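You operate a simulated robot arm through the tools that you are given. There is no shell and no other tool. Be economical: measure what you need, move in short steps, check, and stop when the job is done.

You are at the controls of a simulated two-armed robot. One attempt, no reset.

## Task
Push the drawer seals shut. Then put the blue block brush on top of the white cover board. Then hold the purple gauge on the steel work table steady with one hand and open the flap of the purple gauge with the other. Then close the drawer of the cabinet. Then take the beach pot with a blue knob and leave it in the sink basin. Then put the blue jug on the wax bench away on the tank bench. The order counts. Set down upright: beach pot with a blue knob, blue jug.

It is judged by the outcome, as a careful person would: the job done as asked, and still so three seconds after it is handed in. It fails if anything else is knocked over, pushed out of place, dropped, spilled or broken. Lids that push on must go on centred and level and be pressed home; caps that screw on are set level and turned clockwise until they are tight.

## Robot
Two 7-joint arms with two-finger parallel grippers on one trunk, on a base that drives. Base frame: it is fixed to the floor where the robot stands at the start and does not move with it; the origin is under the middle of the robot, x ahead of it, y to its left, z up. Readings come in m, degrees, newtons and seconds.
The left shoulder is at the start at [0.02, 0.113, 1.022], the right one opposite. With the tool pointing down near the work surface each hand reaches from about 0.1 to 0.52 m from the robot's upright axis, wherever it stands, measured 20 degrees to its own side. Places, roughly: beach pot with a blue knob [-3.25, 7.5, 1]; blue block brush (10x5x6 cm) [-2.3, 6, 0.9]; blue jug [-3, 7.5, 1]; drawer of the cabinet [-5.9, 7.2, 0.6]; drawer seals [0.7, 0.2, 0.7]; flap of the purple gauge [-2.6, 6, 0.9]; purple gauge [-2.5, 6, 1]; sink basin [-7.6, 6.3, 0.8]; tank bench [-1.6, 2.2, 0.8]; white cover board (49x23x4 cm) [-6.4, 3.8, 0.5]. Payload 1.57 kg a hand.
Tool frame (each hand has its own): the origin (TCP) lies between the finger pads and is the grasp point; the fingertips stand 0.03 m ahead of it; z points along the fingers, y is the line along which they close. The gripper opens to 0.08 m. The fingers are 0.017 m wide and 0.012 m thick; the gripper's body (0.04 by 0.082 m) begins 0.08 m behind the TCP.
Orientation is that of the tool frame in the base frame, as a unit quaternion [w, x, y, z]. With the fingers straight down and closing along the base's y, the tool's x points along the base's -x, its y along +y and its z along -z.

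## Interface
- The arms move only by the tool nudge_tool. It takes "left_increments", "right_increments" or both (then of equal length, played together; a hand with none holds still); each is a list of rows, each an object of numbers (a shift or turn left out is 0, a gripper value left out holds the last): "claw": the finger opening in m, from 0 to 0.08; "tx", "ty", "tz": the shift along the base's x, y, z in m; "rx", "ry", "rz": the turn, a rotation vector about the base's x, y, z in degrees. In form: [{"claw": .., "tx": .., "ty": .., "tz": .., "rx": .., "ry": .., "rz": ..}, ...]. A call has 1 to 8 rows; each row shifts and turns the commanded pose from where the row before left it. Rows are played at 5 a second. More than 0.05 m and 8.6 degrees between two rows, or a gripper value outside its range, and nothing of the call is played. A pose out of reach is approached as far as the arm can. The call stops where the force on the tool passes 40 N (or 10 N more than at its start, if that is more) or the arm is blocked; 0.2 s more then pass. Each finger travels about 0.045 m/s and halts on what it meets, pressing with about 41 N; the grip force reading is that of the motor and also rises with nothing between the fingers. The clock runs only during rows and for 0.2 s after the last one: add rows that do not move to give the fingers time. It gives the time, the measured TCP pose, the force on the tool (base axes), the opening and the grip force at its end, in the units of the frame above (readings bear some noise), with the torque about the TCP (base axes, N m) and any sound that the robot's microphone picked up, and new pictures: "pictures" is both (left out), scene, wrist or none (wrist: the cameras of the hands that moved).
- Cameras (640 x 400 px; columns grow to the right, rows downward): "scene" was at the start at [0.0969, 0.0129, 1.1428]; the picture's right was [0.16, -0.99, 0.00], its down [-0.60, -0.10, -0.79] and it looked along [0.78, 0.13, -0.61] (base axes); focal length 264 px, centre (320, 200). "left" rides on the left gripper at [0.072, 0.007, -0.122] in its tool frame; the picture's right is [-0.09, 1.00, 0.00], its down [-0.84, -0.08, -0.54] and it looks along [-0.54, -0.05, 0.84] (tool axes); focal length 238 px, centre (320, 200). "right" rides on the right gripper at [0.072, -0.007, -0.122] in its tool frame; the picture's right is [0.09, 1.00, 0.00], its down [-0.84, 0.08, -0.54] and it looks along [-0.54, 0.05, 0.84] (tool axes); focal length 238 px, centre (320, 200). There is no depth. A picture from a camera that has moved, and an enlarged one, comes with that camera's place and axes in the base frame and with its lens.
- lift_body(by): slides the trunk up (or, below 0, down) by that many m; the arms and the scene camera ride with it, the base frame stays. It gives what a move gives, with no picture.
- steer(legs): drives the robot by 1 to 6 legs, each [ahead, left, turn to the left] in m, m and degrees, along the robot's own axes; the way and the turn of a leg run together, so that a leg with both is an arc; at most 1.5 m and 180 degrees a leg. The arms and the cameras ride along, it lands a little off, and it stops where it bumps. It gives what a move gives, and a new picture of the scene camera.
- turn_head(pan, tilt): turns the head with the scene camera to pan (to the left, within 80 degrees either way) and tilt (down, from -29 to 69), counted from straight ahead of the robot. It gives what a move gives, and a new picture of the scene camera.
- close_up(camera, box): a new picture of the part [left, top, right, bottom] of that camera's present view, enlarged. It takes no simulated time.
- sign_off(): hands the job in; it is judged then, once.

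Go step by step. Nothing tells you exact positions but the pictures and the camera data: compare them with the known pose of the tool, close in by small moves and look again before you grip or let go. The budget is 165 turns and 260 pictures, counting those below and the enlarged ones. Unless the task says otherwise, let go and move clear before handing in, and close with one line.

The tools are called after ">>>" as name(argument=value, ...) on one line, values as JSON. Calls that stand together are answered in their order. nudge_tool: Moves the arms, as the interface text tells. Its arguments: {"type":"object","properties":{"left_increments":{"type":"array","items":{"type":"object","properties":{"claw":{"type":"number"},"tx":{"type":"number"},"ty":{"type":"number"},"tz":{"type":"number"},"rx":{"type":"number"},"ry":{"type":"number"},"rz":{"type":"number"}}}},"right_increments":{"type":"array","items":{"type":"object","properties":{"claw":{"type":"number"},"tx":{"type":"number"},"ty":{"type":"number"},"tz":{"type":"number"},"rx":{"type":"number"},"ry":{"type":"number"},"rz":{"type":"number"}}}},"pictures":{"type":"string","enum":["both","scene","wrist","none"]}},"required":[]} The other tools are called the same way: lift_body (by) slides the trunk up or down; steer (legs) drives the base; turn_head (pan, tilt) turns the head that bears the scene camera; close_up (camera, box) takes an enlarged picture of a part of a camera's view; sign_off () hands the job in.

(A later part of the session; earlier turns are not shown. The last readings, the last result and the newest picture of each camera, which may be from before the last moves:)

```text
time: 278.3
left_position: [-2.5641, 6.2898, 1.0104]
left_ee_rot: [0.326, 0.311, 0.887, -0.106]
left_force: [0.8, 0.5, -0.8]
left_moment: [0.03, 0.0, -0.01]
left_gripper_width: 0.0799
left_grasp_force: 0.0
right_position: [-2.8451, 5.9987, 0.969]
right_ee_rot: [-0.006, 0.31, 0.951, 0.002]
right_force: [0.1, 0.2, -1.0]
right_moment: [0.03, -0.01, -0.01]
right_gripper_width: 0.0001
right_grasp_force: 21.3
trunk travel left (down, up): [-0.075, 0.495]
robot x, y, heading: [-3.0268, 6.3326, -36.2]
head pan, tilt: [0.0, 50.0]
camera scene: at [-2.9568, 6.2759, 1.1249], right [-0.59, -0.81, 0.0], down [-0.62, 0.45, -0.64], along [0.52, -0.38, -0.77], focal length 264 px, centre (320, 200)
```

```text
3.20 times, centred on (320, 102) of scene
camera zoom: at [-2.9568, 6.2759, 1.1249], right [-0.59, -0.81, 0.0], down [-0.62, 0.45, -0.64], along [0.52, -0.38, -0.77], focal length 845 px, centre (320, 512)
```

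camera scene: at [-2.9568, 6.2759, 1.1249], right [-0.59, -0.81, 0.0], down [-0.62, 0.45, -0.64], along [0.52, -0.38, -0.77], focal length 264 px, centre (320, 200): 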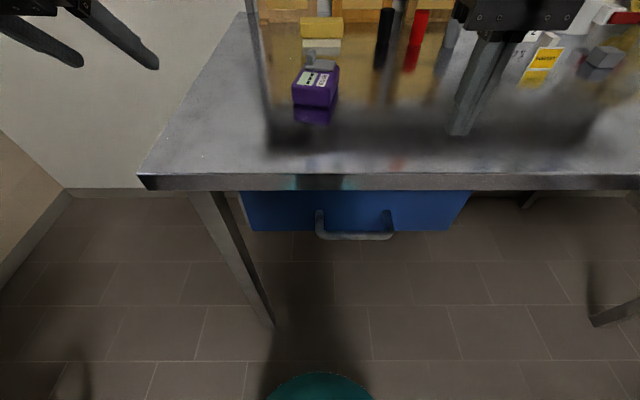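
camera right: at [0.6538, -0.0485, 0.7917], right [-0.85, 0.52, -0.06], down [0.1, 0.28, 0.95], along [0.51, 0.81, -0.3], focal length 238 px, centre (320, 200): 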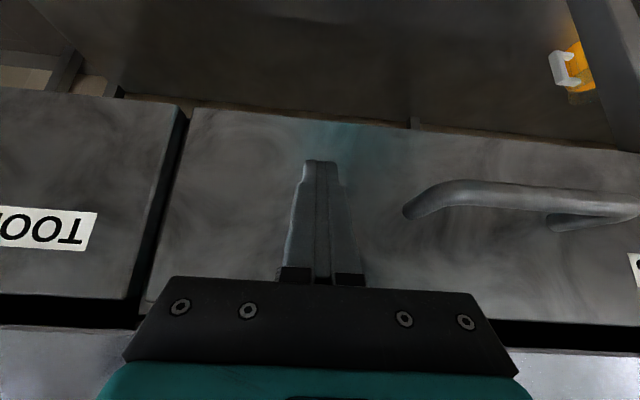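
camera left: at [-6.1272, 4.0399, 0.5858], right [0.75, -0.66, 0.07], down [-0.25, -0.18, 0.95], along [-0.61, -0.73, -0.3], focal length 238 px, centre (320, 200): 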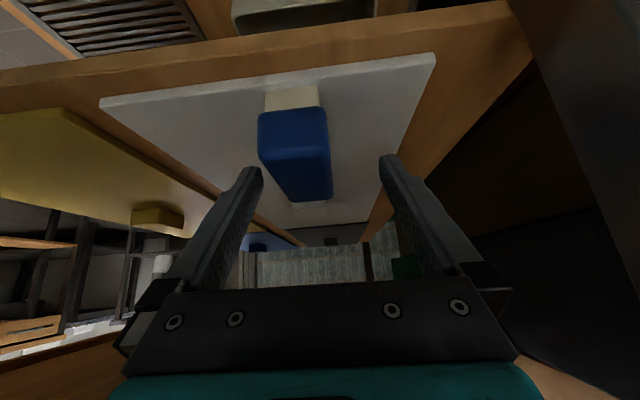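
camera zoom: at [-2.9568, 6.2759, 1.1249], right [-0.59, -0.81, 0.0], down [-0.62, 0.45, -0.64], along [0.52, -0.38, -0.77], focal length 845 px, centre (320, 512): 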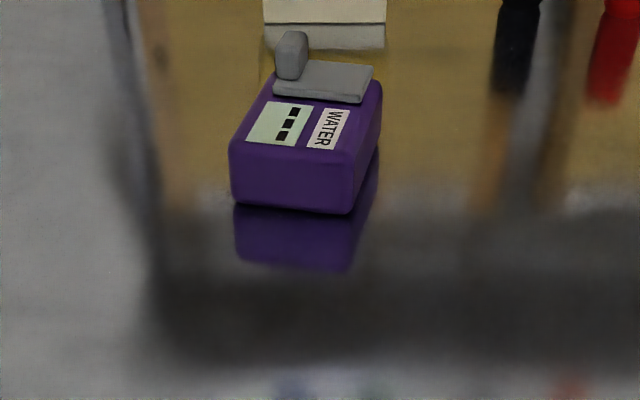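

I can see the purple gauge: its body is ≈6.7×8 cm, turned slightly right, with the grey flap at the far end and an upright tab on the flap's left. I plan to hold the near end with the right hand and lift the tab with the left, so I'll move closer and start orienting the hands.

>>> steer(legs=[[0.15, 0, 0]])

>>> nudge_tool(left_increments=[{"rx": 4.8, "ry": 6.4, "tz": 0.02}, {"rx": 4.8, "ry": 6.4, "tz": 0.02}, {"rx": 4.8, "ry": 6.4}, {"rx": 4.8, "ry": 6.4}, {"rx": 4.8, "ry": 6.4}, {"rz": -8.5}, {"rz": -8.5}, {"rz": -8.5}], right_increments=[{"rx": -5.0, "ry": -6.3, "claw": 0.08}, {"rx": -5.0, "ry": -6.3}, {"rx": -5.0, "ry": -6.3}, {"rx": -5.0, "ry": -6.3}, {"rx": -5.0, "ry": -6.3}, {"rz": -4}, {"rz": -4}, {"rz": -4}], pictures="none")

>>> nudge_tool(left_increments=[{"rz": -8.5}, {"rz": -8.5}, {"rz": -8.5}, {"rz": -8.5}, {"rz": -8.5}, {"rz": -8.5}, {"rz": -8.5}, {"rz": -8.5}])

```text
time: 279.6
left_position: [-2.4443, 6.2022, 1.0098]
left_ee_rot: [0.325, 0.31, 0.887, -0.106]
left_force: [0.1, 0.8, -0.2]
left_moment: [-0.02, 0.0, -0.02]
left_gripper_width: 0.08
left_grasp_force: 0.0
right_position: [-2.7229, 5.9121, 0.9699]
right_ee_rot: [-0.007, 0.309, 0.951, 0.002]
right_force: [0.3, -1.1, -0.1]
right_moment: [0.02, -0.01, 0.03]
right_gripper_width: 0.0001
right_grasp_force: 21.2
trunk travel left (down, up): [-0.075, 0.495]
robot x, y, heading: [-2.9085, 6.2402, -36.3]
head pan, tilt: [0.0, 50.0]
camera scene: at [-2.8368, 6.1882, 1.1248], right [-0.59, -0.81, 0.0], down [-0.62, 0.45, -0.64], along [0.52, -0.38, -0.77], focal length 264 px, centre (320, 200)
```

scene: 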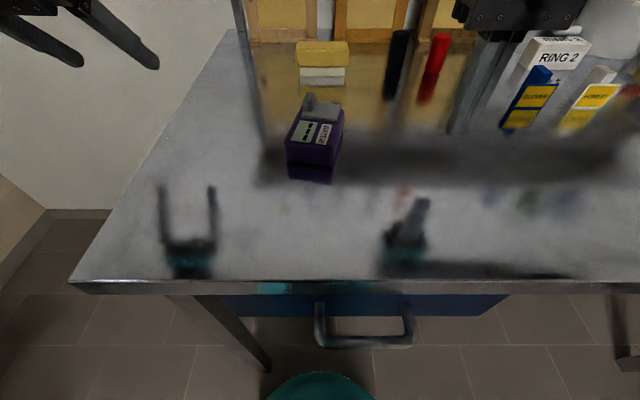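

```text
time: 281.4
left_position: [-2.4445, 6.2023, 1.0502]
left_ee_rot: [-0.001, 0.531, 0.847, -0.003]
left_force: [-0.8, 0.1, 0.3]
left_moment: [-0.01, 0.02, 0.02]
left_gripper_width: 0.0802
left_grasp_force: 0.0
right_position: [-2.7177, 5.9091, 0.9738]
right_ee_rot: [0.303, 0.384, 0.859, -0.151]
right_force: [0.0, 0.1, -0.1]
right_moment: [-0.01, 0.0, -0.04]
right_gripper_width: 0.0799
right_grasp_force: 0.1
right hand out of reach, approached as far as the arm can: row 5
trunk travel left (down, up): [-0.075, 0.495]
robot x, y, heading: [-2.9088, 6.2409, -36.2]
head pan, tilt: [0.0, 50.0]
```

```text
time: 283.2
left_position: [-2.6644, 6.178, 0.9922]
left_ee_rot: [-0.002, 0.913, 0.407, -0.003]
left_force: [-0.3, 1.4, -0.6]
left_moment: [0.02, -0.01, 0.0]
left_gripper_width: 0.08
left_grasp_force: 0.0
left hand out of reach, approached as far as the arm can: row 1, 2, 3, 4, 5, 6, 7, 8
right_position: [-2.7176, 5.9084, 0.9732]
right_ee_rot: [0.303, 0.383, 0.86, -0.15]
right_force: [-0.5, -0.6, -0.6]
right_moment: [0.01, 0.04, -0.03]
right_gripper_width: 0.08
right_grasp_force: 0.1
trunk travel left (down, up): [-0.075, 0.495]
robot x, y, heading: [-2.9095, 6.2404, -36.2]
head pan, tilt: [0.0, 50.0]
camera scene: at [-2.8371, 6.1883, 1.1249], right [-0.59, -0.81, 0.0], down [-0.62, 0.45, -0.64], along [0.52, -0.38, -0.77], focal length 264 px, centre (320, 200)
camera left: at [-2.6113, 6.2261, 1.1113], right [0.68, -0.74, -0.01], down [-0.61, -0.57, 0.54], along [-0.4, -0.37, -0.84], focal length 238 px, centre (320, 200)
```

scene: 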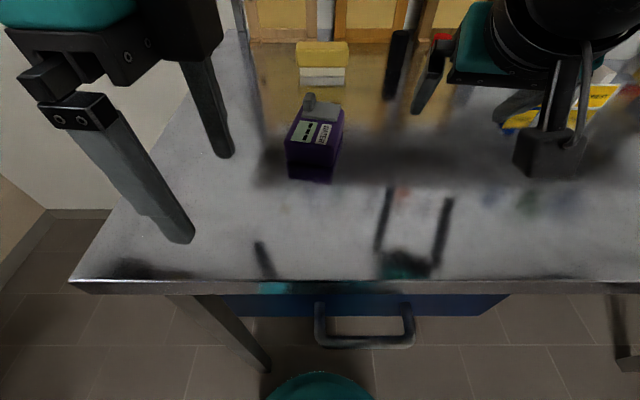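
left: 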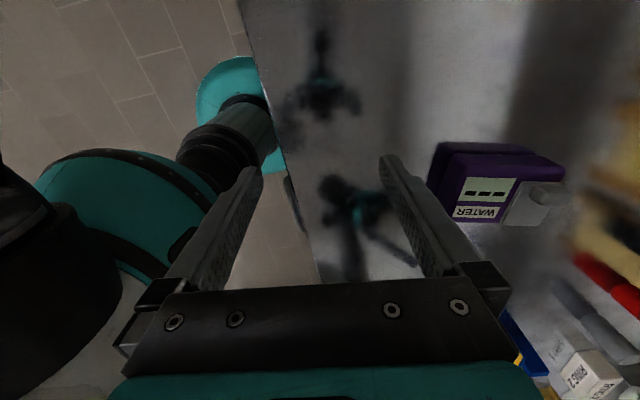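

The left hand is vertical, now closing along the gauge's length. Close-up of the gauge from here for accurate coordinates.

>>> close_up(camera="scene", box=[240, 70, 400, 170])

>>> close_up(camera="left", box=[400, 120, 600, 245])

```text
4.00 times, centred on (320, 120) of scene
camera zoom: at [-2.8371, 6.1883, 1.1249], right [-0.59, -0.81, 0.0], down [-0.62, 0.45, -0.64], along [0.52, -0.38, -0.77], focal length 1057 px, centre (320, 520)
```

zoom: 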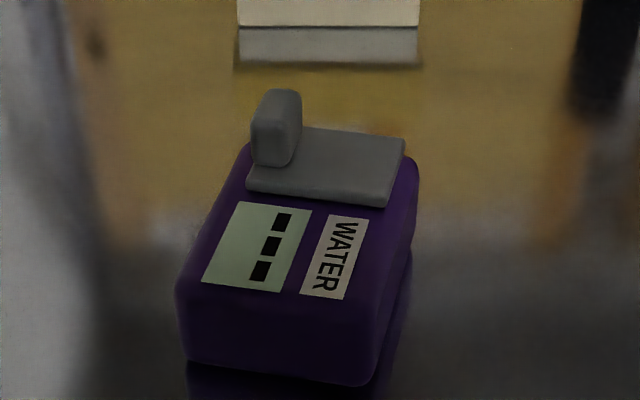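

```text
3.20 times, centred on (500, 182) of left
camera zoom: at [-2.6113, 6.2261, 1.1113], right [0.68, -0.74, -0.01], down [-0.61, -0.57, 0.54], along [-0.4, -0.37, -0.84], focal length 763 px, centre (-256, 256)
```

zoom: 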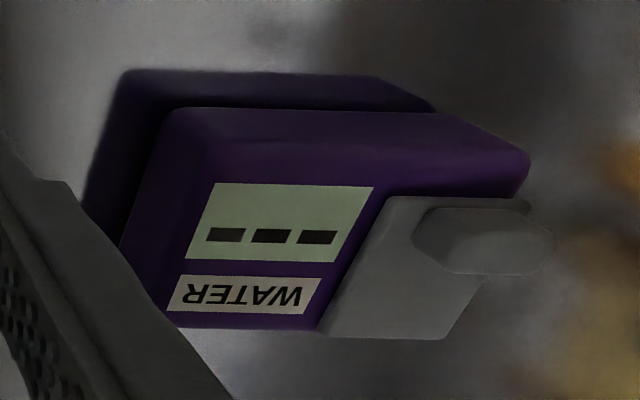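

The tab's top is at ≈(-2.554, 5.998, 0.933), and the body near end's midpoint at (-2.601, 6.036). First the left hand hovers above the tab.

>>> nudge_tool(left_increments=[{"tz": 0.03, "claw": 0.06}, {"tx": 0.022, "ty": -0.036, "tz": 0.008}, {"tx": 0.022, "ty": -0.036}, {"tx": 0.022, "ty": -0.036}, {"tx": 0.022, "ty": -0.036}, {"tx": 0.022, "ty": -0.036}, {}])

```text
time: 284.9
left_position: [-2.699, 6.0629, 0.9918]
left_ee_rot: [-0.002, 0.913, 0.408, -0.002]
left_force: [0.1, 0.6, -0.2]
left_moment: [0.0, -0.02, 0.0]
left_gripper_width: 0.0601
left_grasp_force: 0.1
left hand out of reach, approached as far as the arm can: row 1, 2, 3, 4, 5, 6
right_position: [-2.7182, 5.9094, 0.9745]
right_ee_rot: [0.303, 0.384, 0.859, -0.15]
right_force: [-0.7, 0.8, 0.3]
right_moment: [0.0, 0.02, 0.01]
right_gripper_width: 0.0801
right_grasp_force: 0.0
trunk travel left (down, up): [-0.075, 0.495]
robot x, y, heading: [-2.905, 6.2381, -36.0]
head pan, tilt: [0.0, 50.0]
camera scene: at [-2.837, 6.1882, 1.1249], right [-0.59, -0.81, 0.0], down [-0.62, 0.45, -0.64], along [0.52, -0.38, -0.77], focal length 264 px, centre (320, 200)
camera left: at [-2.6451, 6.1109, 1.1129], right [0.68, -0.73, -0.01], down [-0.61, -0.57, 0.55], along [-0.4, -0.37, -0.84], focal length 238 px, centre (320, 200)
```

scene: 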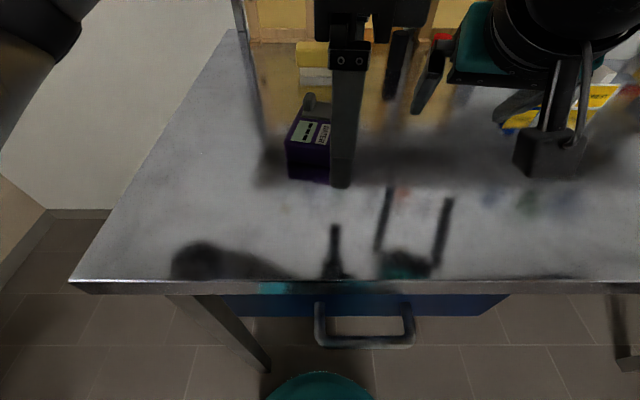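
left: 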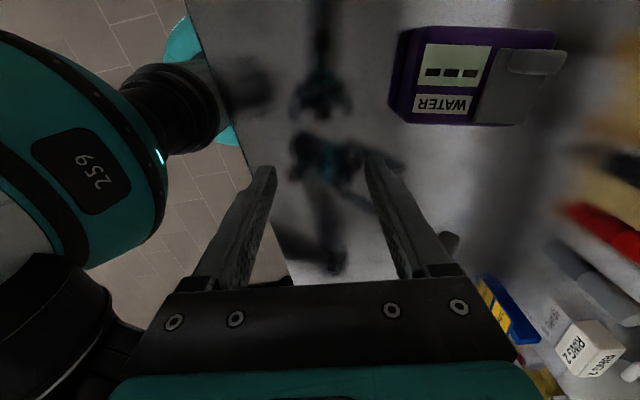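

That wrist yaw is out of range. A better plan: the left hand holds the near end (pitched), and the right hand pinches the tab from above and rolls outward with the flap. Re-orienting the hands.

>>> nudge_tool(left_increments=[{"tx": 0.03, "ty": 0.04, "tz": 0.015}, {"tx": 0.02, "ty": 0.03, "tz": 0.015, "rz": 8.5}, {"rz": 8.5}, {"rz": 8.5}, {"rz": 8.5}, {"rz": 8.5}, {"rz": 8.5}, {"rz": 8.5}], right_increments=[{"rx": 5.97, "ry": 5.0, "tz": 0.02}, {"rx": 5.97, "ry": 5.0, "tz": 0.02}, {"rx": 5.97, "ry": 5.0}, {"rx": 5.97, "ry": 5.0}, {"rx": 5.97, "ry": 5.0}, {"rz": 3}, {}, {}], pictures="none")

>>> nudge_tool(left_increments=[{"rz": 8.5}, {"rz": 8.5}, {"rz": 8.5, "claw": 0.08}, {"rx": -5.85, "ry": -5.46}, {"rx": -5.85, "ry": -5.46}, {"rx": -5.85, "ry": -5.46}, {"rx": -5.85, "ry": -5.46}, {"rx": -5.85, "ry": -5.46}])

```text
refused: row 1 steps farther than a row can; nothing moved
```

```text
time: 286.6
left_position: [-2.6929, 6.0602, 0.9891]
left_ee_rot: [0.32, 0.746, 0.582, 0.037]
left_force: [0.1, -0.4, 0.5]
left_moment: [0.03, -0.03, 0.02]
left_gripper_width: 0.08
left_grasp_force: 0.1
right_position: [-2.7183, 5.9094, 0.9747]
right_ee_rot: [0.303, 0.383, 0.859, -0.151]
right_force: [-0.2, 0.0, 0.7]
right_moment: [0.0, 0.03, -0.01]
right_gripper_width: 0.08
right_grasp_force: 0.1
trunk travel left (down, up): [-0.075, 0.495]
robot x, y, heading: [-2.9094, 6.24, -36.1]
head pan, tilt: [0.0, 50.0]
camera scene: at [-2.8333, 6.1863, 1.1316], right [-0.58, -0.81, 0.0], down [-0.57, 0.41, -0.71], along [0.57, -0.41, -0.71], focal length 264 px, centre (320, 200)
camera left: at [-2.7167, 6.1768, 1.0638], right [0.81, -0.2, 0.55], down [-0.56, -0.5, 0.65], along [0.15, -0.84, -0.52], focal length 238 px, centre (320, 200)
```

scene: 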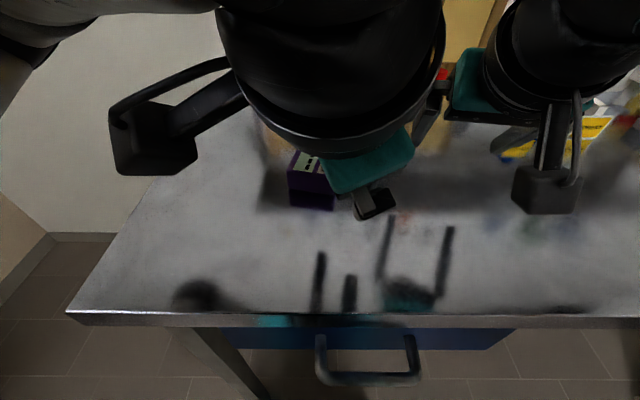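
left: 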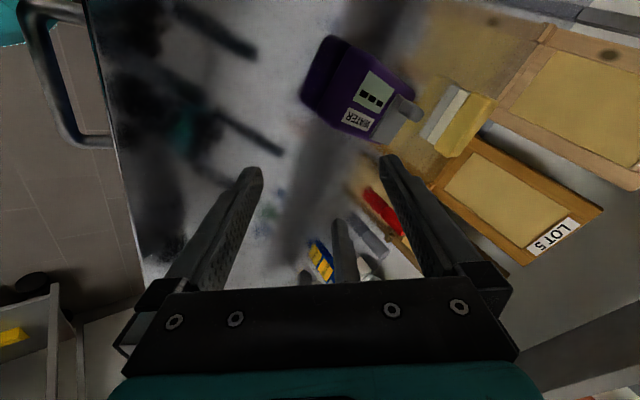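

The batch half-executed, so I'll just fix the left wrist by rotating about its own tool axis, while setting the right hand vertical.

>>> nudge_tool(left_increments=[{"rx": -3.72, "ry": 3.99, "rz": 6.51, "tz": 0.01}, {"rx": -3.72, "ry": 3.99, "rz": 6.51, "tz": 0.01}, {"rx": -3.72, "ry": 3.99, "rz": 6.51}, {"rx": -3.72, "ry": 3.99, "rz": 6.51}, {"rx": -3.72, "ry": 3.99, "rz": 6.51}, {"rx": -3.72, "ry": 3.99, "rz": 6.51}, {"rx": -3.72, "ry": 3.99, "rz": 6.51}], right_increments=[{"rx": 5.97, "ry": 5.0, "tz": 0.02}, {"rx": 5.97, "ry": 5.0, "tz": 0.02}, {"rx": 5.97, "ry": 5.0}, {"rx": 5.97, "ry": 5.0}, {"rx": 5.97, "ry": 5.0}, {"rz": 3}, {}])

```text
time: 288.2
left_position: [-2.6938, 6.0603, 1.007]
left_ee_rot: [0.302, 0.361, 0.873, -0.127]
left_force: [0.0, -0.5, -0.3]
left_moment: [-0.02, 0.0, 0.01]
left_gripper_width: 0.0798
left_grasp_force: 0.2
right_position: [-2.7175, 5.9087, 1.0145]
right_ee_rot: [0.004, 0.382, 0.924, -0.004]
right_force: [0.9, -0.1, 0.1]
right_moment: [-0.01, 0.02, 0.0]
right_gripper_width: 0.08
right_grasp_force: 0.1
trunk travel left (down, up): [-0.075, 0.495]
robot x, y, heading: [-2.9069, 6.2405, -36.1]
head pan, tilt: [0.0, 50.0]
camera scene: at [-2.828, 6.1828, 1.1451], right [-0.58, -0.81, 0.0], down [-0.48, 0.34, -0.81], along [0.66, -0.47, -0.59], focal length 264 px, centre (320, 200)
camera right: at [-2.7744, 5.9561, 1.1358], right [0.64, 0.77, -0.01], down [0.65, -0.53, 0.55], along [0.42, -0.35, -0.84], focal length 238 px, centre (320, 200)
camera left: at [-2.7817, 6.1592, 1.0568], right [0.76, 0.65, 0.05], down [0.18, -0.28, 0.94], along [0.63, -0.7, -0.33], focal length 238 px, centre (320, 200)
```

scene: 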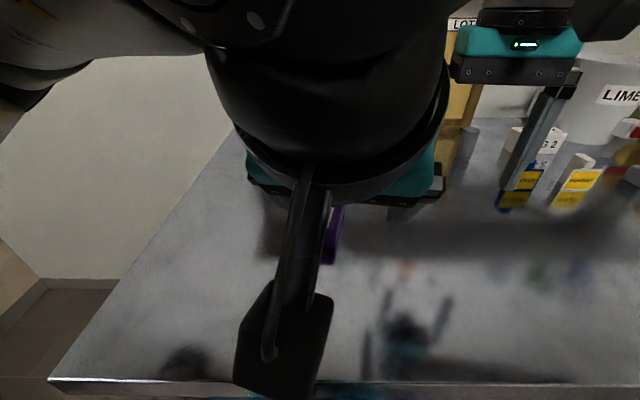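
right: 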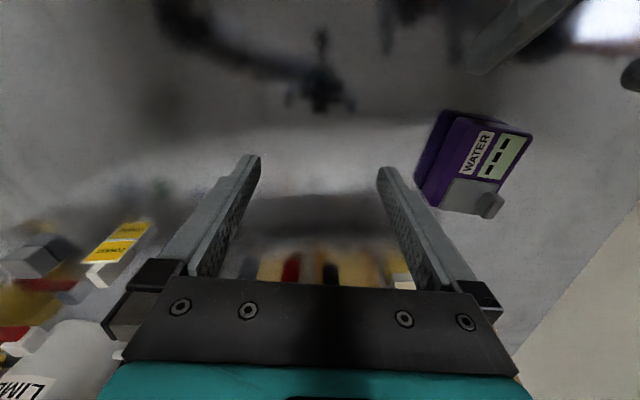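
left: 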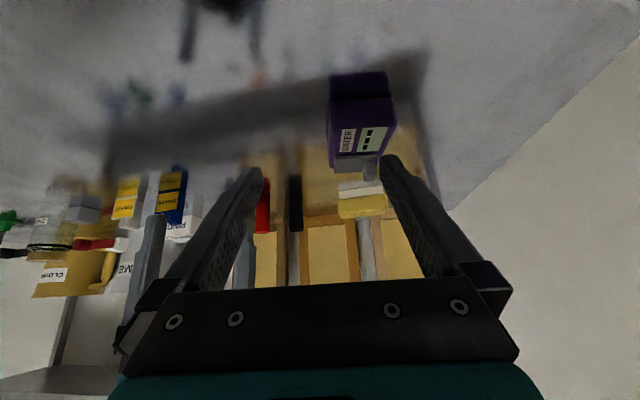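

Both hands are oriented, though the left arm is crowding the head. I'll move the left hand to its pre-grasp in front of the gauge and check.

>>> nudge_tool(left_increments=[{"tx": 0.033, "ty": 0.001, "tz": -0.01}, {"tx": 0.033, "ty": 0.001, "tz": -0.015}, {}], pictures="both")

```text
time: 289.1
left_position: [-2.6356, 6.064, 0.989]
left_ee_rot: [0.315, 0.376, 0.86, -0.141]
left_force: [-0.2, 0.2, 0.1]
left_moment: [-0.01, -0.03, 0.01]
left_gripper_width: 0.0801
left_grasp_force: 0.0
right_position: [-2.718, 5.9097, 1.0141]
right_ee_rot: [0.004, 0.382, 0.924, -0.005]
right_force: [-0.4, -1.0, 0.0]
right_moment: [-0.02, 0.0, 0.02]
right_gripper_width: 0.08
right_grasp_force: 0.0
trunk travel left (down, up): [-0.075, 0.495]
robot x, y, heading: [-2.9089, 6.2437, -36.2]
head pan, tilt: [0.0, 50.0]
camera scene: at [-2.8369, 6.1883, 1.1249], right [-0.59, -0.81, 0.0], down [-0.62, 0.45, -0.64], along [0.52, -0.38, -0.77], focal length 264 px, centre (320, 200)
camera left: at [-2.7205, 6.1675, 1.0345], right [0.78, 0.62, 0.05], down [0.14, -0.26, 0.95], along [0.61, -0.74, -0.29], focal length 238 px, centre (320, 200)
```

scene: 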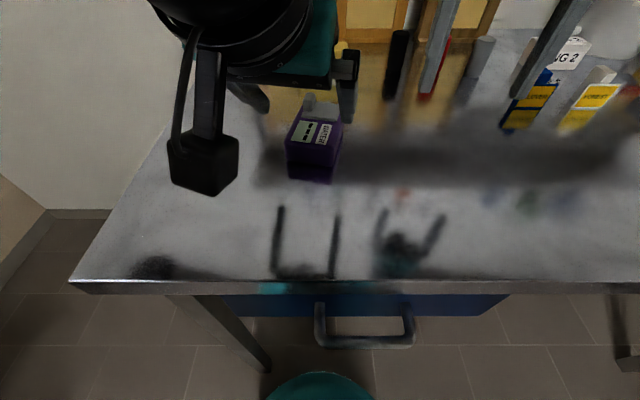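
left: 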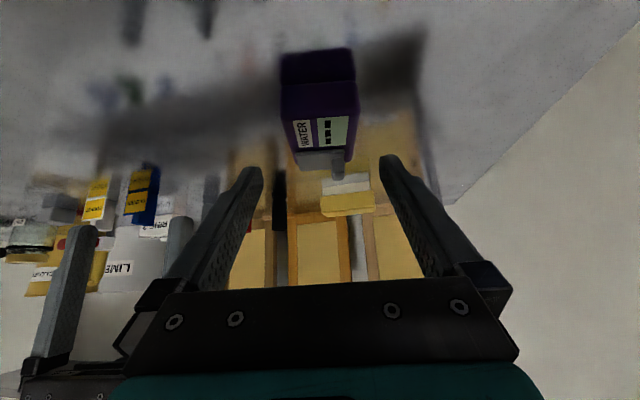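

The gauge is centred between the left fingers. Advancing to straddle its near end.

>>> nudge_tool(left_increments=[{"tx": 0.0117, "ty": -0.011, "tz": -0.021}, {"tx": 0.0117, "ty": -0.011, "tz": -0.021}, {"tx": 0.0117, "ty": -0.011, "tz": -0.021}, {"tx": 0.0115, "ty": -0.011, "tz": -0.018}, {}], pictures="wrist")

```text
time: 290.2
left_position: [-2.588, 6.0192, 0.9088]
left_ee_rot: [0.315, 0.375, 0.861, -0.14]
left_force: [-0.9, 2.2, 2.8]
left_moment: [0.11, -0.13, 0.01]
left_gripper_width: 0.08
left_grasp_force: 0.0
right_position: [-2.7192, 5.9087, 1.0144]
right_ee_rot: [0.004, 0.382, 0.924, -0.005]
right_force: [-0.3, 0.1, 0.7]
right_moment: [0.01, -0.01, -0.03]
right_gripper_width: 0.0799
right_grasp_force: 0.0
trunk travel left (down, up): [-0.075, 0.495]
robot x, y, heading: [-2.9086, 6.238, -36.3]
head pan, tilt: [0.0, 50.0]
camera left: at [-2.6739, 6.1229, 0.9538], right [0.78, 0.62, 0.06], down [0.14, -0.26, 0.95], along [0.61, -0.74, -0.29], focal length 238 px, centre (320, 200)
```

left: 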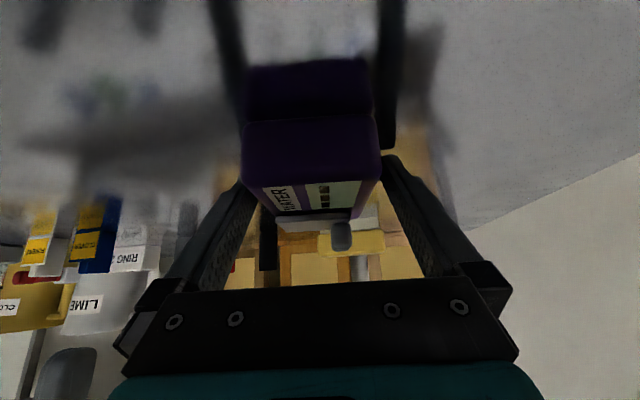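

Nearly centred; a 3 mm correction, then close to hold the gauge.

>>> nudge_tool(left_increments=[{"tx": -0.0025, "ty": -0.002}, {"claw": 0.0}, {}, {}, {}], pictures="both")

```text
time: 291.4
left_position: [-2.5908, 6.0178, 0.9079]
left_ee_rot: [0.313, 0.376, 0.861, -0.14]
left_force: [1.1, 0.0, 2.5]
left_moment: [-0.17, -0.04, -0.05]
left_gripper_width: 0.0676
left_grasp_force: 41.2
right_position: [-2.7179, 5.9087, 1.014]
right_ee_rot: [0.004, 0.383, 0.924, -0.006]
right_force: [0.0, 0.3, 0.5]
right_moment: [0.01, 0.0, 0.03]
right_gripper_width: 0.0801
right_grasp_force: 0.1
trunk travel left (down, up): [-0.075, 0.495]
robot x, y, heading: [-2.9061, 6.2388, -36.2]
head pan, tilt: [0.0, 50.0]
camera scene: at [-2.837, 6.1884, 1.1249], right [-0.59, -0.81, 0.0], down [-0.62, 0.45, -0.64], along [0.52, -0.38, -0.77], focal length 264 px, centre (320, 200)
camera left: at [-2.6763, 6.1207, 0.954], right [0.78, 0.62, 0.05], down [0.14, -0.26, 0.95], along [0.61, -0.74, -0.29], focal length 238 px, centre (320, 200)
```

scene: 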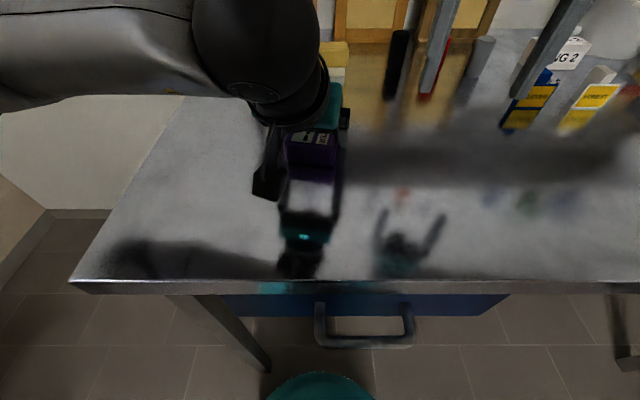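
left: 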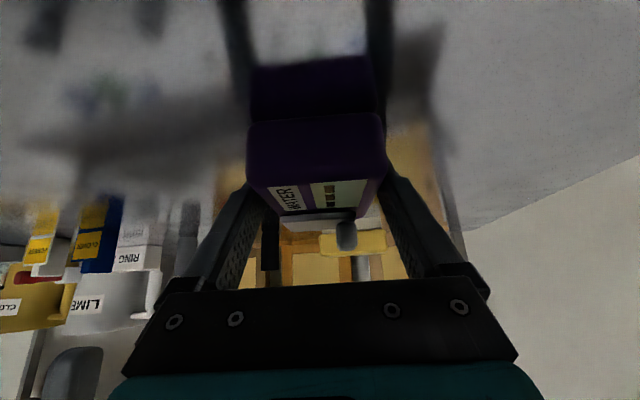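

The gauge is held (41 N). Now the right hand goes above the tab.

>>> nudge_tool(right_increments=[{"tz": 0.02, "claw": 0.05}, {"tx": 0.041, "ty": 0.022}, {"tx": 0.041, "ty": 0.022}, {"tx": 0.041, "ty": 0.022}, {"tx": 0.041, "ty": 0.023}, {}], pictures="both")

```text
time: 292.9
left_position: [-2.5901, 6.0165, 0.9081]
left_ee_rot: [0.314, 0.375, 0.861, -0.14]
left_force: [-0.5, 0.4, 5.5]
left_moment: [-0.06, -0.02, 0.11]
left_gripper_width: 0.0675
left_grasp_force: 41.2
right_position: [-2.5537, 5.9992, 1.035]
right_ee_rot: [0.003, 0.382, 0.924, -0.004]
right_force: [-0.5, -0.3, 0.2]
right_moment: [-0.04, 0.01, 0.0]
right_gripper_width: 0.0498
right_grasp_force: 0.0
trunk travel left (down, up): [-0.075, 0.495]
robot x, y, heading: [-2.9087, 6.242, -36.2]
head pan, tilt: [0.0, 50.0]
camera scene: at [-2.8371, 6.1886, 1.1249], right [-0.59, -0.81, 0.0], down [-0.62, 0.45, -0.64], along [0.52, -0.38, -0.77], focal length 264 px, centre (320, 200)
camera right: at [-2.6097, 6.0459, 1.1559], right [0.64, 0.77, -0.01], down [0.65, -0.53, 0.55], along [0.42, -0.36, -0.83], focal length 238 px, centre (320, 200)
```

scene: 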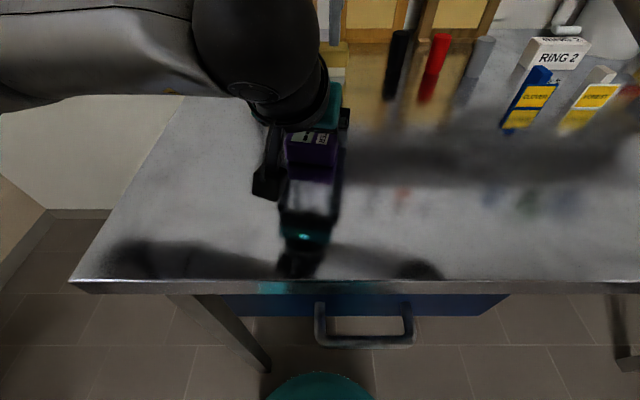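
right: 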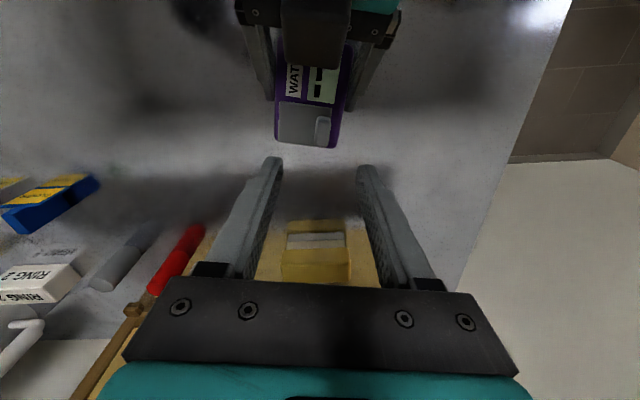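

The tab is aligned under the right gripper. Descending so the fingers straddle it.

>>> nudge_tool(right_increments=[{"tz": -0.03, "tx": -0.001, "ty": 0.001}, {"tz": -0.03}, {"tz": -0.02}, {"tz": -0.009}, {}], pictures="both")

>>> close_up(camera="right", box=[220, 80, 420, 205])

```text
time: 293.9
left_position: [-2.5899, 6.0186, 0.9086]
left_ee_rot: [0.315, 0.374, 0.861, -0.139]
left_force: [-2.0, 2.5, 5.7]
left_moment: [0.41, 0.46, 0.0]
left_gripper_width: 0.0675
left_grasp_force: 40.9
right_position: [-2.5552, 5.9998, 0.9518]
right_ee_rot: [0.011, 0.381, 0.925, -0.003]
right_force: [-1.3, -0.1, 7.4]
right_moment: [-0.11, 0.23, -0.02]
right_gripper_width: 0.0507
right_grasp_force: 0.1
trunk travel left (down, up): [-0.075, 0.495]
robot x, y, heading: [-2.9101, 6.2414, -36.1]
head pan, tilt: [0.0, 50.0]
stopped in row 5 (right hand): the force on the tool passed its limit at 44 N (the readings are from after the stop); the commanded pose is now the measured one
camera scene: at [-2.8377, 6.1888, 1.1249], right [-0.59, -0.81, 0.0], down [-0.62, 0.45, -0.64], along [0.52, -0.38, -0.77], focal length 264 px, centre (320, 200)
camera right: at [-2.6133, 6.0466, 1.0736], right [0.64, 0.77, 0.0], down [0.64, -0.53, 0.56], along [0.43, -0.36, -0.83], focal length 238 px, centre (320, 200)
```

scene: 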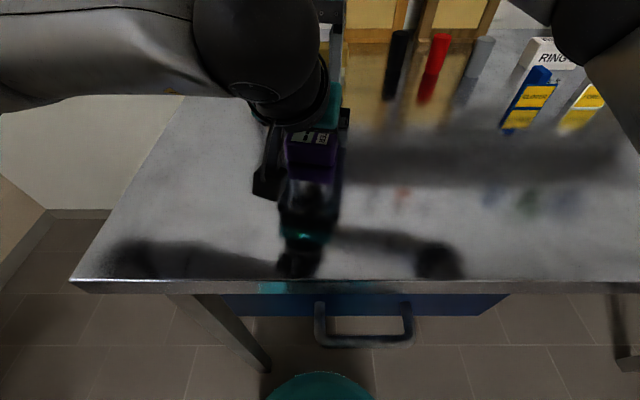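
right: 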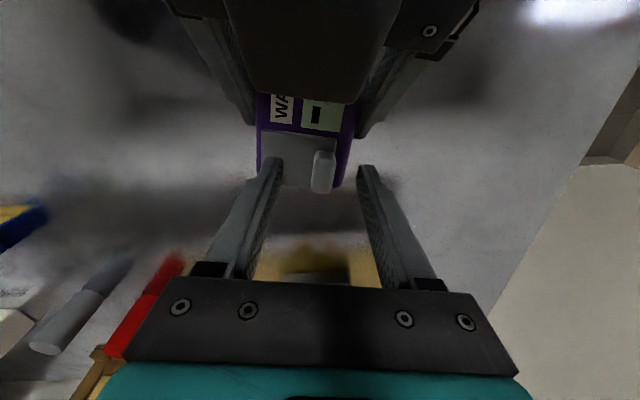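

```text
3.20 times, centred on (320, 142) of right
camera zoom: at [-2.6133, 6.0466, 1.0736], right [0.64, 0.77, 0.0], down [0.64, -0.53, 0.56], along [0.43, -0.36, -0.83], focal length 763 px, centre (320, 384)
```

zoom: 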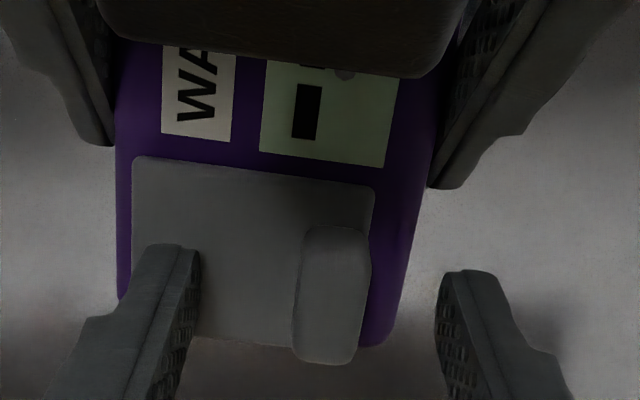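

The right finger touched the flap plate (tips ≈0.922). I'll raise 4 mm, shift slightly and close on the tab.

>>> nudge_tool(right_increments=[{"tz": 0.005}, {"tx": -0.0015, "ty": 0.0045}, {"claw": 0.0}, {}, {}, {}], pictures="wrist")

```text
time: 295.3
left_position: [-2.5904, 6.0172, 0.909]
left_ee_rot: [0.315, 0.375, 0.861, -0.139]
left_force: [-0.8, -0.4, 12.1]
left_moment: [0.17, 0.21, 0.39]
left_gripper_width: 0.0676
left_grasp_force: 40.4
right_position: [-2.5579, 6.0051, 0.9561]
right_ee_rot: [0.009, 0.382, 0.924, -0.003]
right_force: [-1.2, 0.5, 1.3]
right_moment: [0.03, 0.06, -0.51]
right_gripper_width: 0.0136
right_grasp_force: 30.1
trunk travel left (down, up): [-0.075, 0.495]
robot x, y, heading: [-2.9118, 6.2415, -36.3]
head pan, tilt: [0.0, 50.0]
camera right: at [-2.6143, 6.0509, 1.0779], right [0.64, 0.77, 0.0], down [0.64, -0.53, 0.56], along [0.43, -0.36, -0.83], focal length 238 px, centre (320, 200)
```

right: 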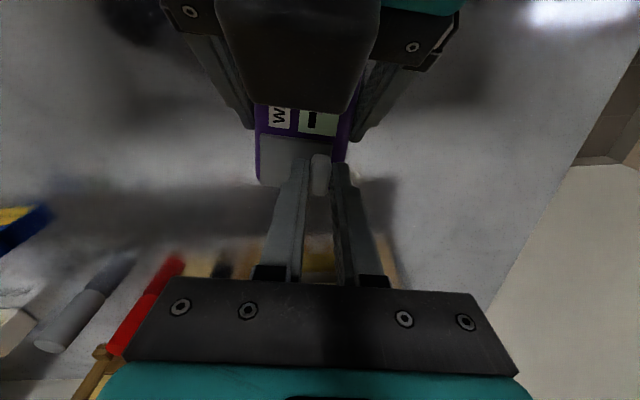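

The tab is pinched (1.4 cm wide). Now I'll rotate about the hinge on its right, first 32°.

>>> nudge_tool(right_increments=[{"tx": -0.0043, "ty": -0.004, "tz": 0.0053, "rx": 5.44, "ry": -5.86}, {"tx": -0.0048, "ty": -0.0044, "tz": 0.0045, "rx": 5.44, "ry": -5.86}, {"tx": -0.0052, "ty": -0.0048, "tz": 0.0035, "rx": 5.44, "ry": -5.86}, {"tx": -0.0055, "ty": -0.0051, "tz": 0.0025, "rx": 5.44, "ry": -5.86}, {}], pictures="wrist")

```text
time: 296.5
left_position: [-2.5891, 6.0182, 0.909]
left_ee_rot: [0.314, 0.374, 0.861, -0.139]
left_force: [2.8, -2.4, 12.6]
left_moment: [-0.14, 0.0, 0.77]
left_gripper_width: 0.0676
left_grasp_force: 40.8
right_position: [-2.5777, 5.9837, 0.974]
right_ee_rot: [0.125, 0.369, 0.887, 0.248]
right_force: [-3.7, -1.0, 7.8]
right_moment: [-0.07, 0.35, -0.53]
right_gripper_width: 0.0133
right_grasp_force: 30.0
trunk travel left (down, up): [-0.075, 0.495]
robot x, y, heading: [-2.9079, 6.2405, -36.2]
head pan, tilt: [0.0, 50.0]
camera right: at [-2.6805, 5.9897, 1.0706], right [0.53, 0.67, 0.53], down [0.41, -0.74, 0.53], along [0.75, -0.06, -0.66], focal length 238 px, centre (320, 200)
```

right: 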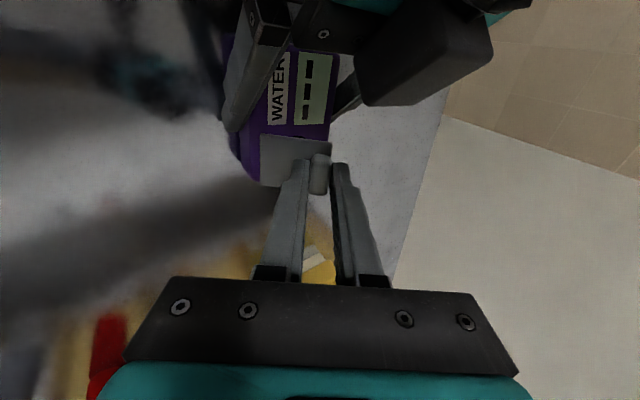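

The flap is following. Continuing to 64°.

>>> nudge_tool(right_increments=[{"tx": -0.0057, "ty": -0.0053, "tz": 0.0014, "rx": 5.44, "ry": -5.86}, {"tx": -0.0058, "ty": -0.0054, "tz": 0.0004, "rx": 5.44, "ry": -5.86}, {"tx": -0.0058, "ty": -0.0053, "tz": -0.0008, "rx": 5.44, "ry": -5.86}, {"tx": -0.0056, "ty": -0.0052, "tz": -0.0019, "rx": 5.44, "ry": -5.86}, {}], pictures="both")

```text
time: 297.7
left_position: [-2.5838, 6.0178, 0.9119]
left_ee_rot: [0.315, 0.373, 0.861, -0.145]
left_force: [2.4, -3.1, 22.7]
left_moment: [-1.24, -0.16, 0.16]
left_gripper_width: 0.0675
left_grasp_force: 41.0
right_position: [-2.594, 5.9646, 0.9781]
right_ee_rot: [0.232, 0.325, 0.788, 0.469]
right_force: [-2.5, 2.7, -25.0]
right_moment: [0.09, 0.66, 0.03]
right_gripper_width: 0.0139
right_grasp_force: 30.5
trunk travel left (down, up): [-0.075, 0.495]
robot x, y, heading: [-2.9088, 6.2405, -36.3]
head pan, tilt: [0.0, 50.0]
camera scene: at [-2.8302, 6.1899, 1.1264], right [-0.59, -0.81, 0.01], down [-0.62, 0.45, -0.64], along [0.51, -0.38, -0.77], focal length 264 px, centre (320, 200)
camera right: at [-2.7269, 5.9419, 1.0227], right [0.23, 0.41, 0.88], down [0.23, -0.9, 0.37], along [0.95, 0.12, -0.3], focal length 238 px, centre (320, 200)
```

scene: 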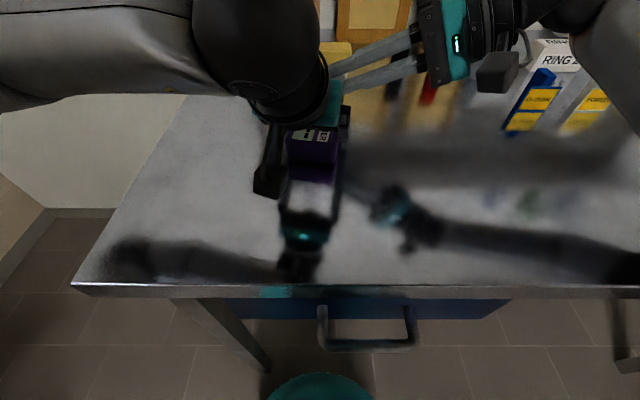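
right: 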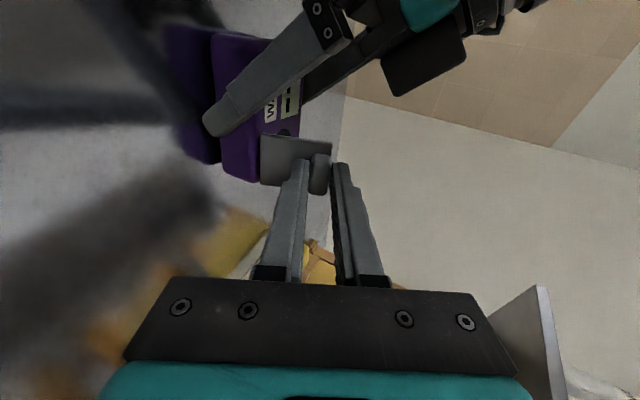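

The flap is open about 64°, with some vertical strain because my hinge guess was slightly off. Easing down 4 mm, then continuing.

>>> nudge_tool(right_increments=[{"tz": -0.004}, {"tx": -0.0054, "ty": -0.005, "tz": -0.0034, "rx": 5.44, "ry": -5.86}, {"tx": -0.005, "ty": -0.0047, "tz": -0.0044, "rx": 5.44, "ry": -5.86}, {}], pictures="wrist")

```text
time: 298.4
left_position: [-2.5785, 6.0214, 0.9127]
left_ee_rot: [0.322, 0.366, 0.86, -0.15]
left_force: [0.2, -0.4, -1.6]
left_moment: [0.03, 0.08, 0.0]
left_gripper_width: 0.0681
left_grasp_force: 41.2
right_position: [-2.597, 5.96, 1.0329]
right_ee_rot: [0.325, 0.253, 0.763, 0.499]
right_force: [1.4, -0.5, -1.0]
right_moment: [0.04, -0.04, 0.07]
right_gripper_width: 0.0003
right_grasp_force: 21.7
trunk travel left (down, up): [-0.075, 0.495]
robot x, y, heading: [-2.9068, 6.2377, -35.8]
head pan, tilt: [0.0, 50.0]
stopped in row 3 (right hand): the force on the tool passed its limit at 49 N (the readings are from after the stop); the commanded pose is now the measured one
camera right: at [-2.7354, 5.9347, 1.0454], right [0.0, 0.44, 0.9], down [0.15, -0.89, 0.43], along [0.99, 0.14, -0.07], focal length 238 px, centre (320, 200)
```

right: 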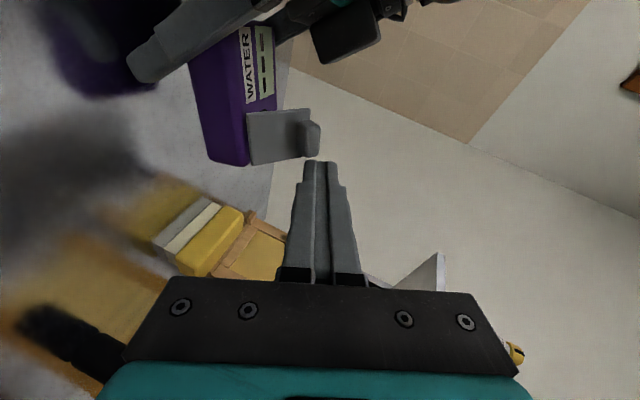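

The fingers slipped off the tab, but the flap is standing open. Close-up to judge.

>>> close_up(camera="right", box=[150, 20, 390, 170])

>>> close_up(camera="scene", box=[240, 60, 440, 185])

```text
2.67 times, centred on (270, 95) of right
camera zoom: at [-2.7354, 5.9347, 1.0454], right [0.0, 0.44, 0.9], down [0.15, -0.89, 0.43], along [0.99, 0.14, -0.07], focal length 636 px, centre (453, 480)
```

zoom: 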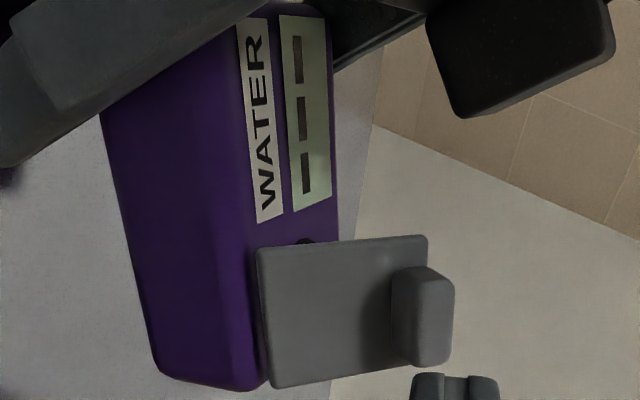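

```text
3.20 times, centred on (340, 122) of scene
camera zoom: at [-2.8277, 6.1941, 1.123], right [-0.58, -0.81, 0.01], down [-0.63, 0.44, -0.64], along [0.52, -0.38, -0.77], focal length 845 px, centre (256, 448)
```

zoom: 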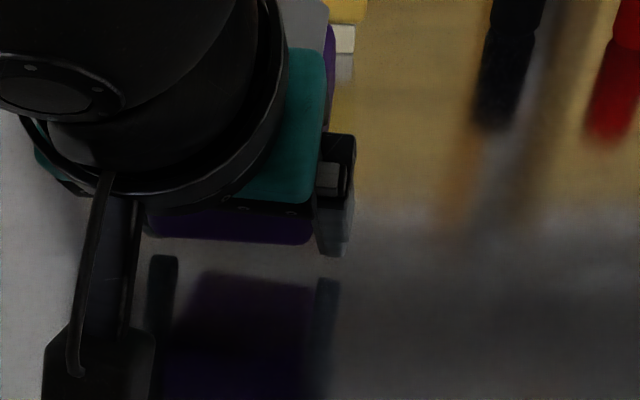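

The flap stands up by itself. The left wrist camera looks along the hinge axis, so it'll show the angle.

>>> close_up(camera="left", box=[200, 120, 440, 270])

```text
2.67 times, centred on (320, 195) of left
camera zoom: at [-2.6657, 6.1241, 0.9547], right [0.77, 0.64, 0.04], down [0.14, -0.23, 0.96], along [0.62, -0.74, -0.27], focal length 636 px, centre (320, 213)
```

zoom: 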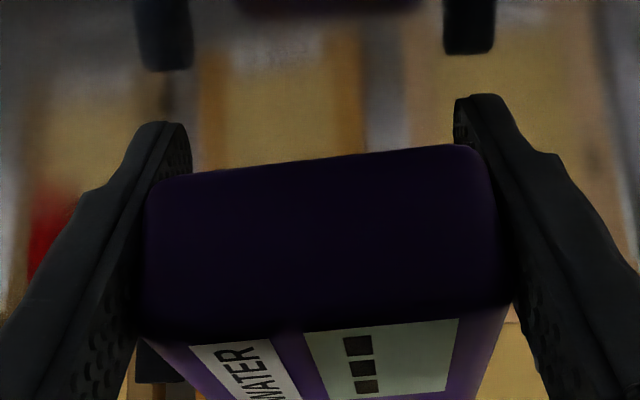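

>>> close_up(camera="left", box=[200, 190, 440, 340])

```text
2.67 times, centred on (320, 265) of left
camera zoom: at [-2.6657, 6.1241, 0.9547], right [0.77, 0.64, 0.04], down [0.14, -0.23, 0.96], along [0.62, -0.74, -0.27], focal length 636 px, centre (320, 27)
```

zoom: 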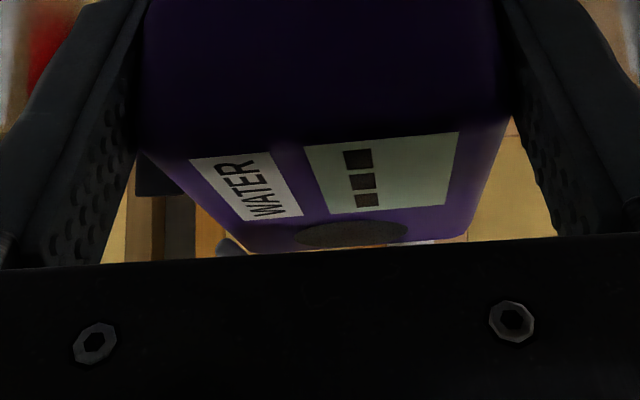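

The prism is exposed and the flap stands at or past vertical. I'll withdraw the right hand, then lower the gauge the few millimetres it was lifted.

>>> nudge_tool(right_increments=[{"tz": 0.03, "tx": -0.02, "ty": -0.018}, {"tx": -0.03, "ty": -0.028, "tz": 0.02}, {"tx": -0.03, "ty": -0.028}], left_increments=[{}, {"tz": -0.002}, {"tz": -0.002}], pictures="wrist")

```text
time: 299.2
left_position: [-2.5858, 6.0138, 0.9109]
left_ee_rot: [0.324, 0.369, 0.859, -0.145]
left_force: [1.0, -0.3, -1.2]
left_moment: [0.04, 0.05, 0.01]
left_gripper_width: 0.0678
left_grasp_force: 41.1
right_position: [-2.6856, 5.8775, 1.0766]
right_ee_rot: [0.318, 0.26, 0.759, 0.505]
right_force: [-0.3, 0.2, -0.1]
right_moment: [-0.02, -0.03, 0.03]
right_gripper_width: 0.0001
right_grasp_force: 21.8
trunk travel left (down, up): [-0.075, 0.495]
robot x, y, heading: [-2.9072, 6.2372, -36.1]
head pan, tilt: [0.0, 50.0]
camera right: at [-2.8235, 5.8532, 1.0897], right [0.01, 0.42, 0.91], down [0.16, -0.9, 0.41], along [0.99, 0.14, -0.08], focal length 238 px, centre (320, 200)
camera left: at [-2.6728, 6.1173, 0.9533], right [0.77, 0.63, 0.05], down [0.13, -0.24, 0.96], along [0.62, -0.74, -0.27], focal length 238 px, centre (320, 200)
```

right: 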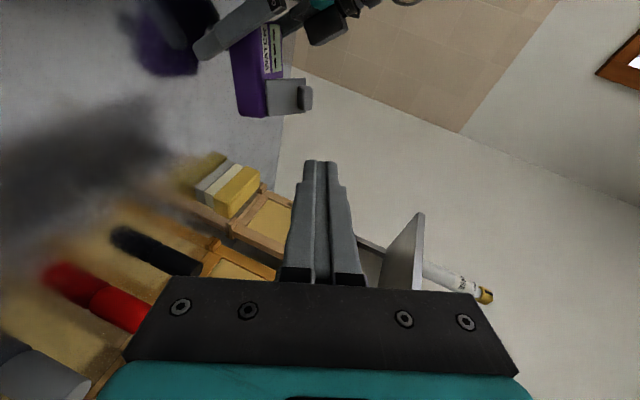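
left: 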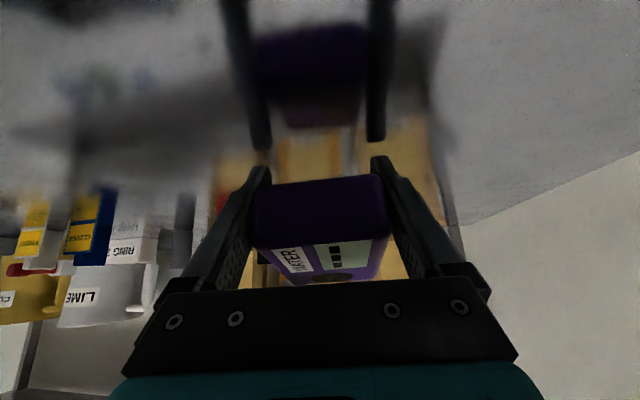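

The reflection shows the gauge is lifted about 1.5 cm in the grip. I'll lower the left hand until contact.

>>> nudge_tool(left_increments=[{"tz": -0.003}, {"tz": -0.003}, {"tz": -0.003}, {"tz": -0.003}, {"tz": -0.003}, {}], pictures="wrist")

```text
time: 300.2
left_position: [-2.5828, 6.0116, 0.908]
left_ee_rot: [0.334, 0.367, 0.855, -0.151]
left_force: [0.3, -0.5, 6.7]
left_moment: [0.15, -0.32, -0.19]
left_gripper_width: 0.0679
left_grasp_force: 41.3
right_position: [-2.6836, 5.8784, 1.0774]
right_ee_rot: [0.318, 0.26, 0.759, 0.505]
right_force: [-0.7, -1.5, 0.0]
right_moment: [-0.02, 0.04, 0.0]
right_gripper_width: 0.0
right_grasp_force: 21.4
trunk travel left (down, up): [-0.075, 0.495]
robot x, y, heading: [-2.9073, 6.2397, -36.2]
head pan, tilt: [0.0, 50.0]
stopped in row 5 (left hand): the force on the tool passed its limit at 43 N (the readings are from after the stop); the commanded pose is now the measured one
camera left: at [-2.6712, 6.1164, 0.9467], right [0.77, 0.63, 0.05], down [0.12, -0.22, 0.97], along [0.62, -0.74, -0.25], focal length 238 px, centre (320, 200)
```

left: 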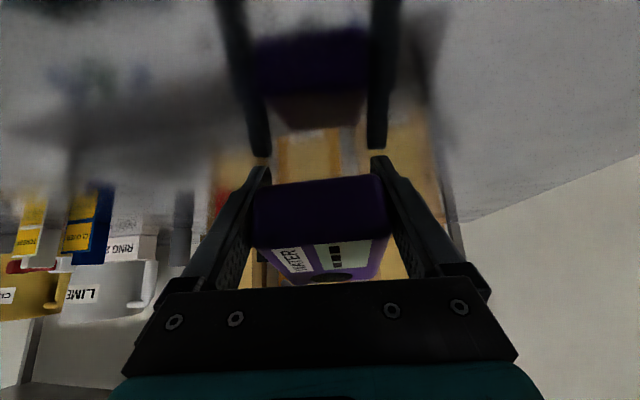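

The fingertips are at the table but the gauge sits about 1.5 cm up between the pads. I'll relax the grip in tiny steps so it slides down gently.

>>> nudge_tool(left_increments=[{"tz": 0.001, "claw": 0.06}, {"claw": 0.062}, {"claw": 0.064}, {"claw": 0.065}, {"claw": 0.066}, {}], pictures="wrist")

```text
time: 301.6
left_position: [-2.5829, 6.0133, 0.9082]
left_ee_rot: [0.333, 0.366, 0.856, -0.15]
left_force: [4.8, -4.2, 12.7]
left_moment: [0.13, -0.62, -0.17]
left_gripper_width: 0.0681
left_grasp_force: 40.6
right_position: [-2.6843, 5.8783, 1.0773]
right_ee_rot: [0.318, 0.26, 0.759, 0.505]
right_force: [0.5, 0.1, 0.4]
right_moment: [0.03, 0.0, 0.01]
right_gripper_width: 0.0
right_grasp_force: 21.6
trunk travel left (down, up): [-0.075, 0.495]
robot x, y, heading: [-2.907, 6.236, -36.3]
head pan, tilt: [0.0, 50.0]
camera left: at [-2.6712, 6.1162, 0.9472], right [0.77, 0.63, 0.05], down [0.12, -0.22, 0.97], along [0.63, -0.74, -0.25], focal length 238 px, centre (320, 200)
```

left: 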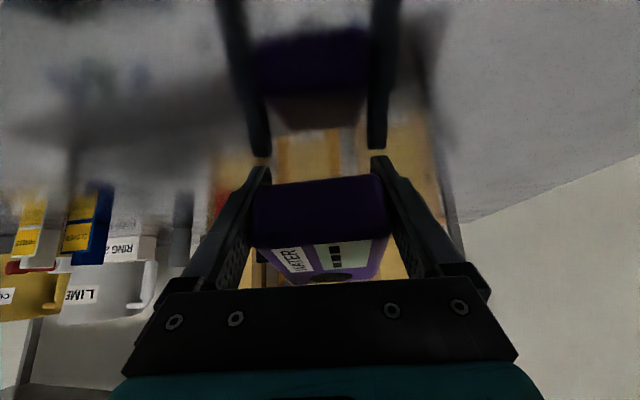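

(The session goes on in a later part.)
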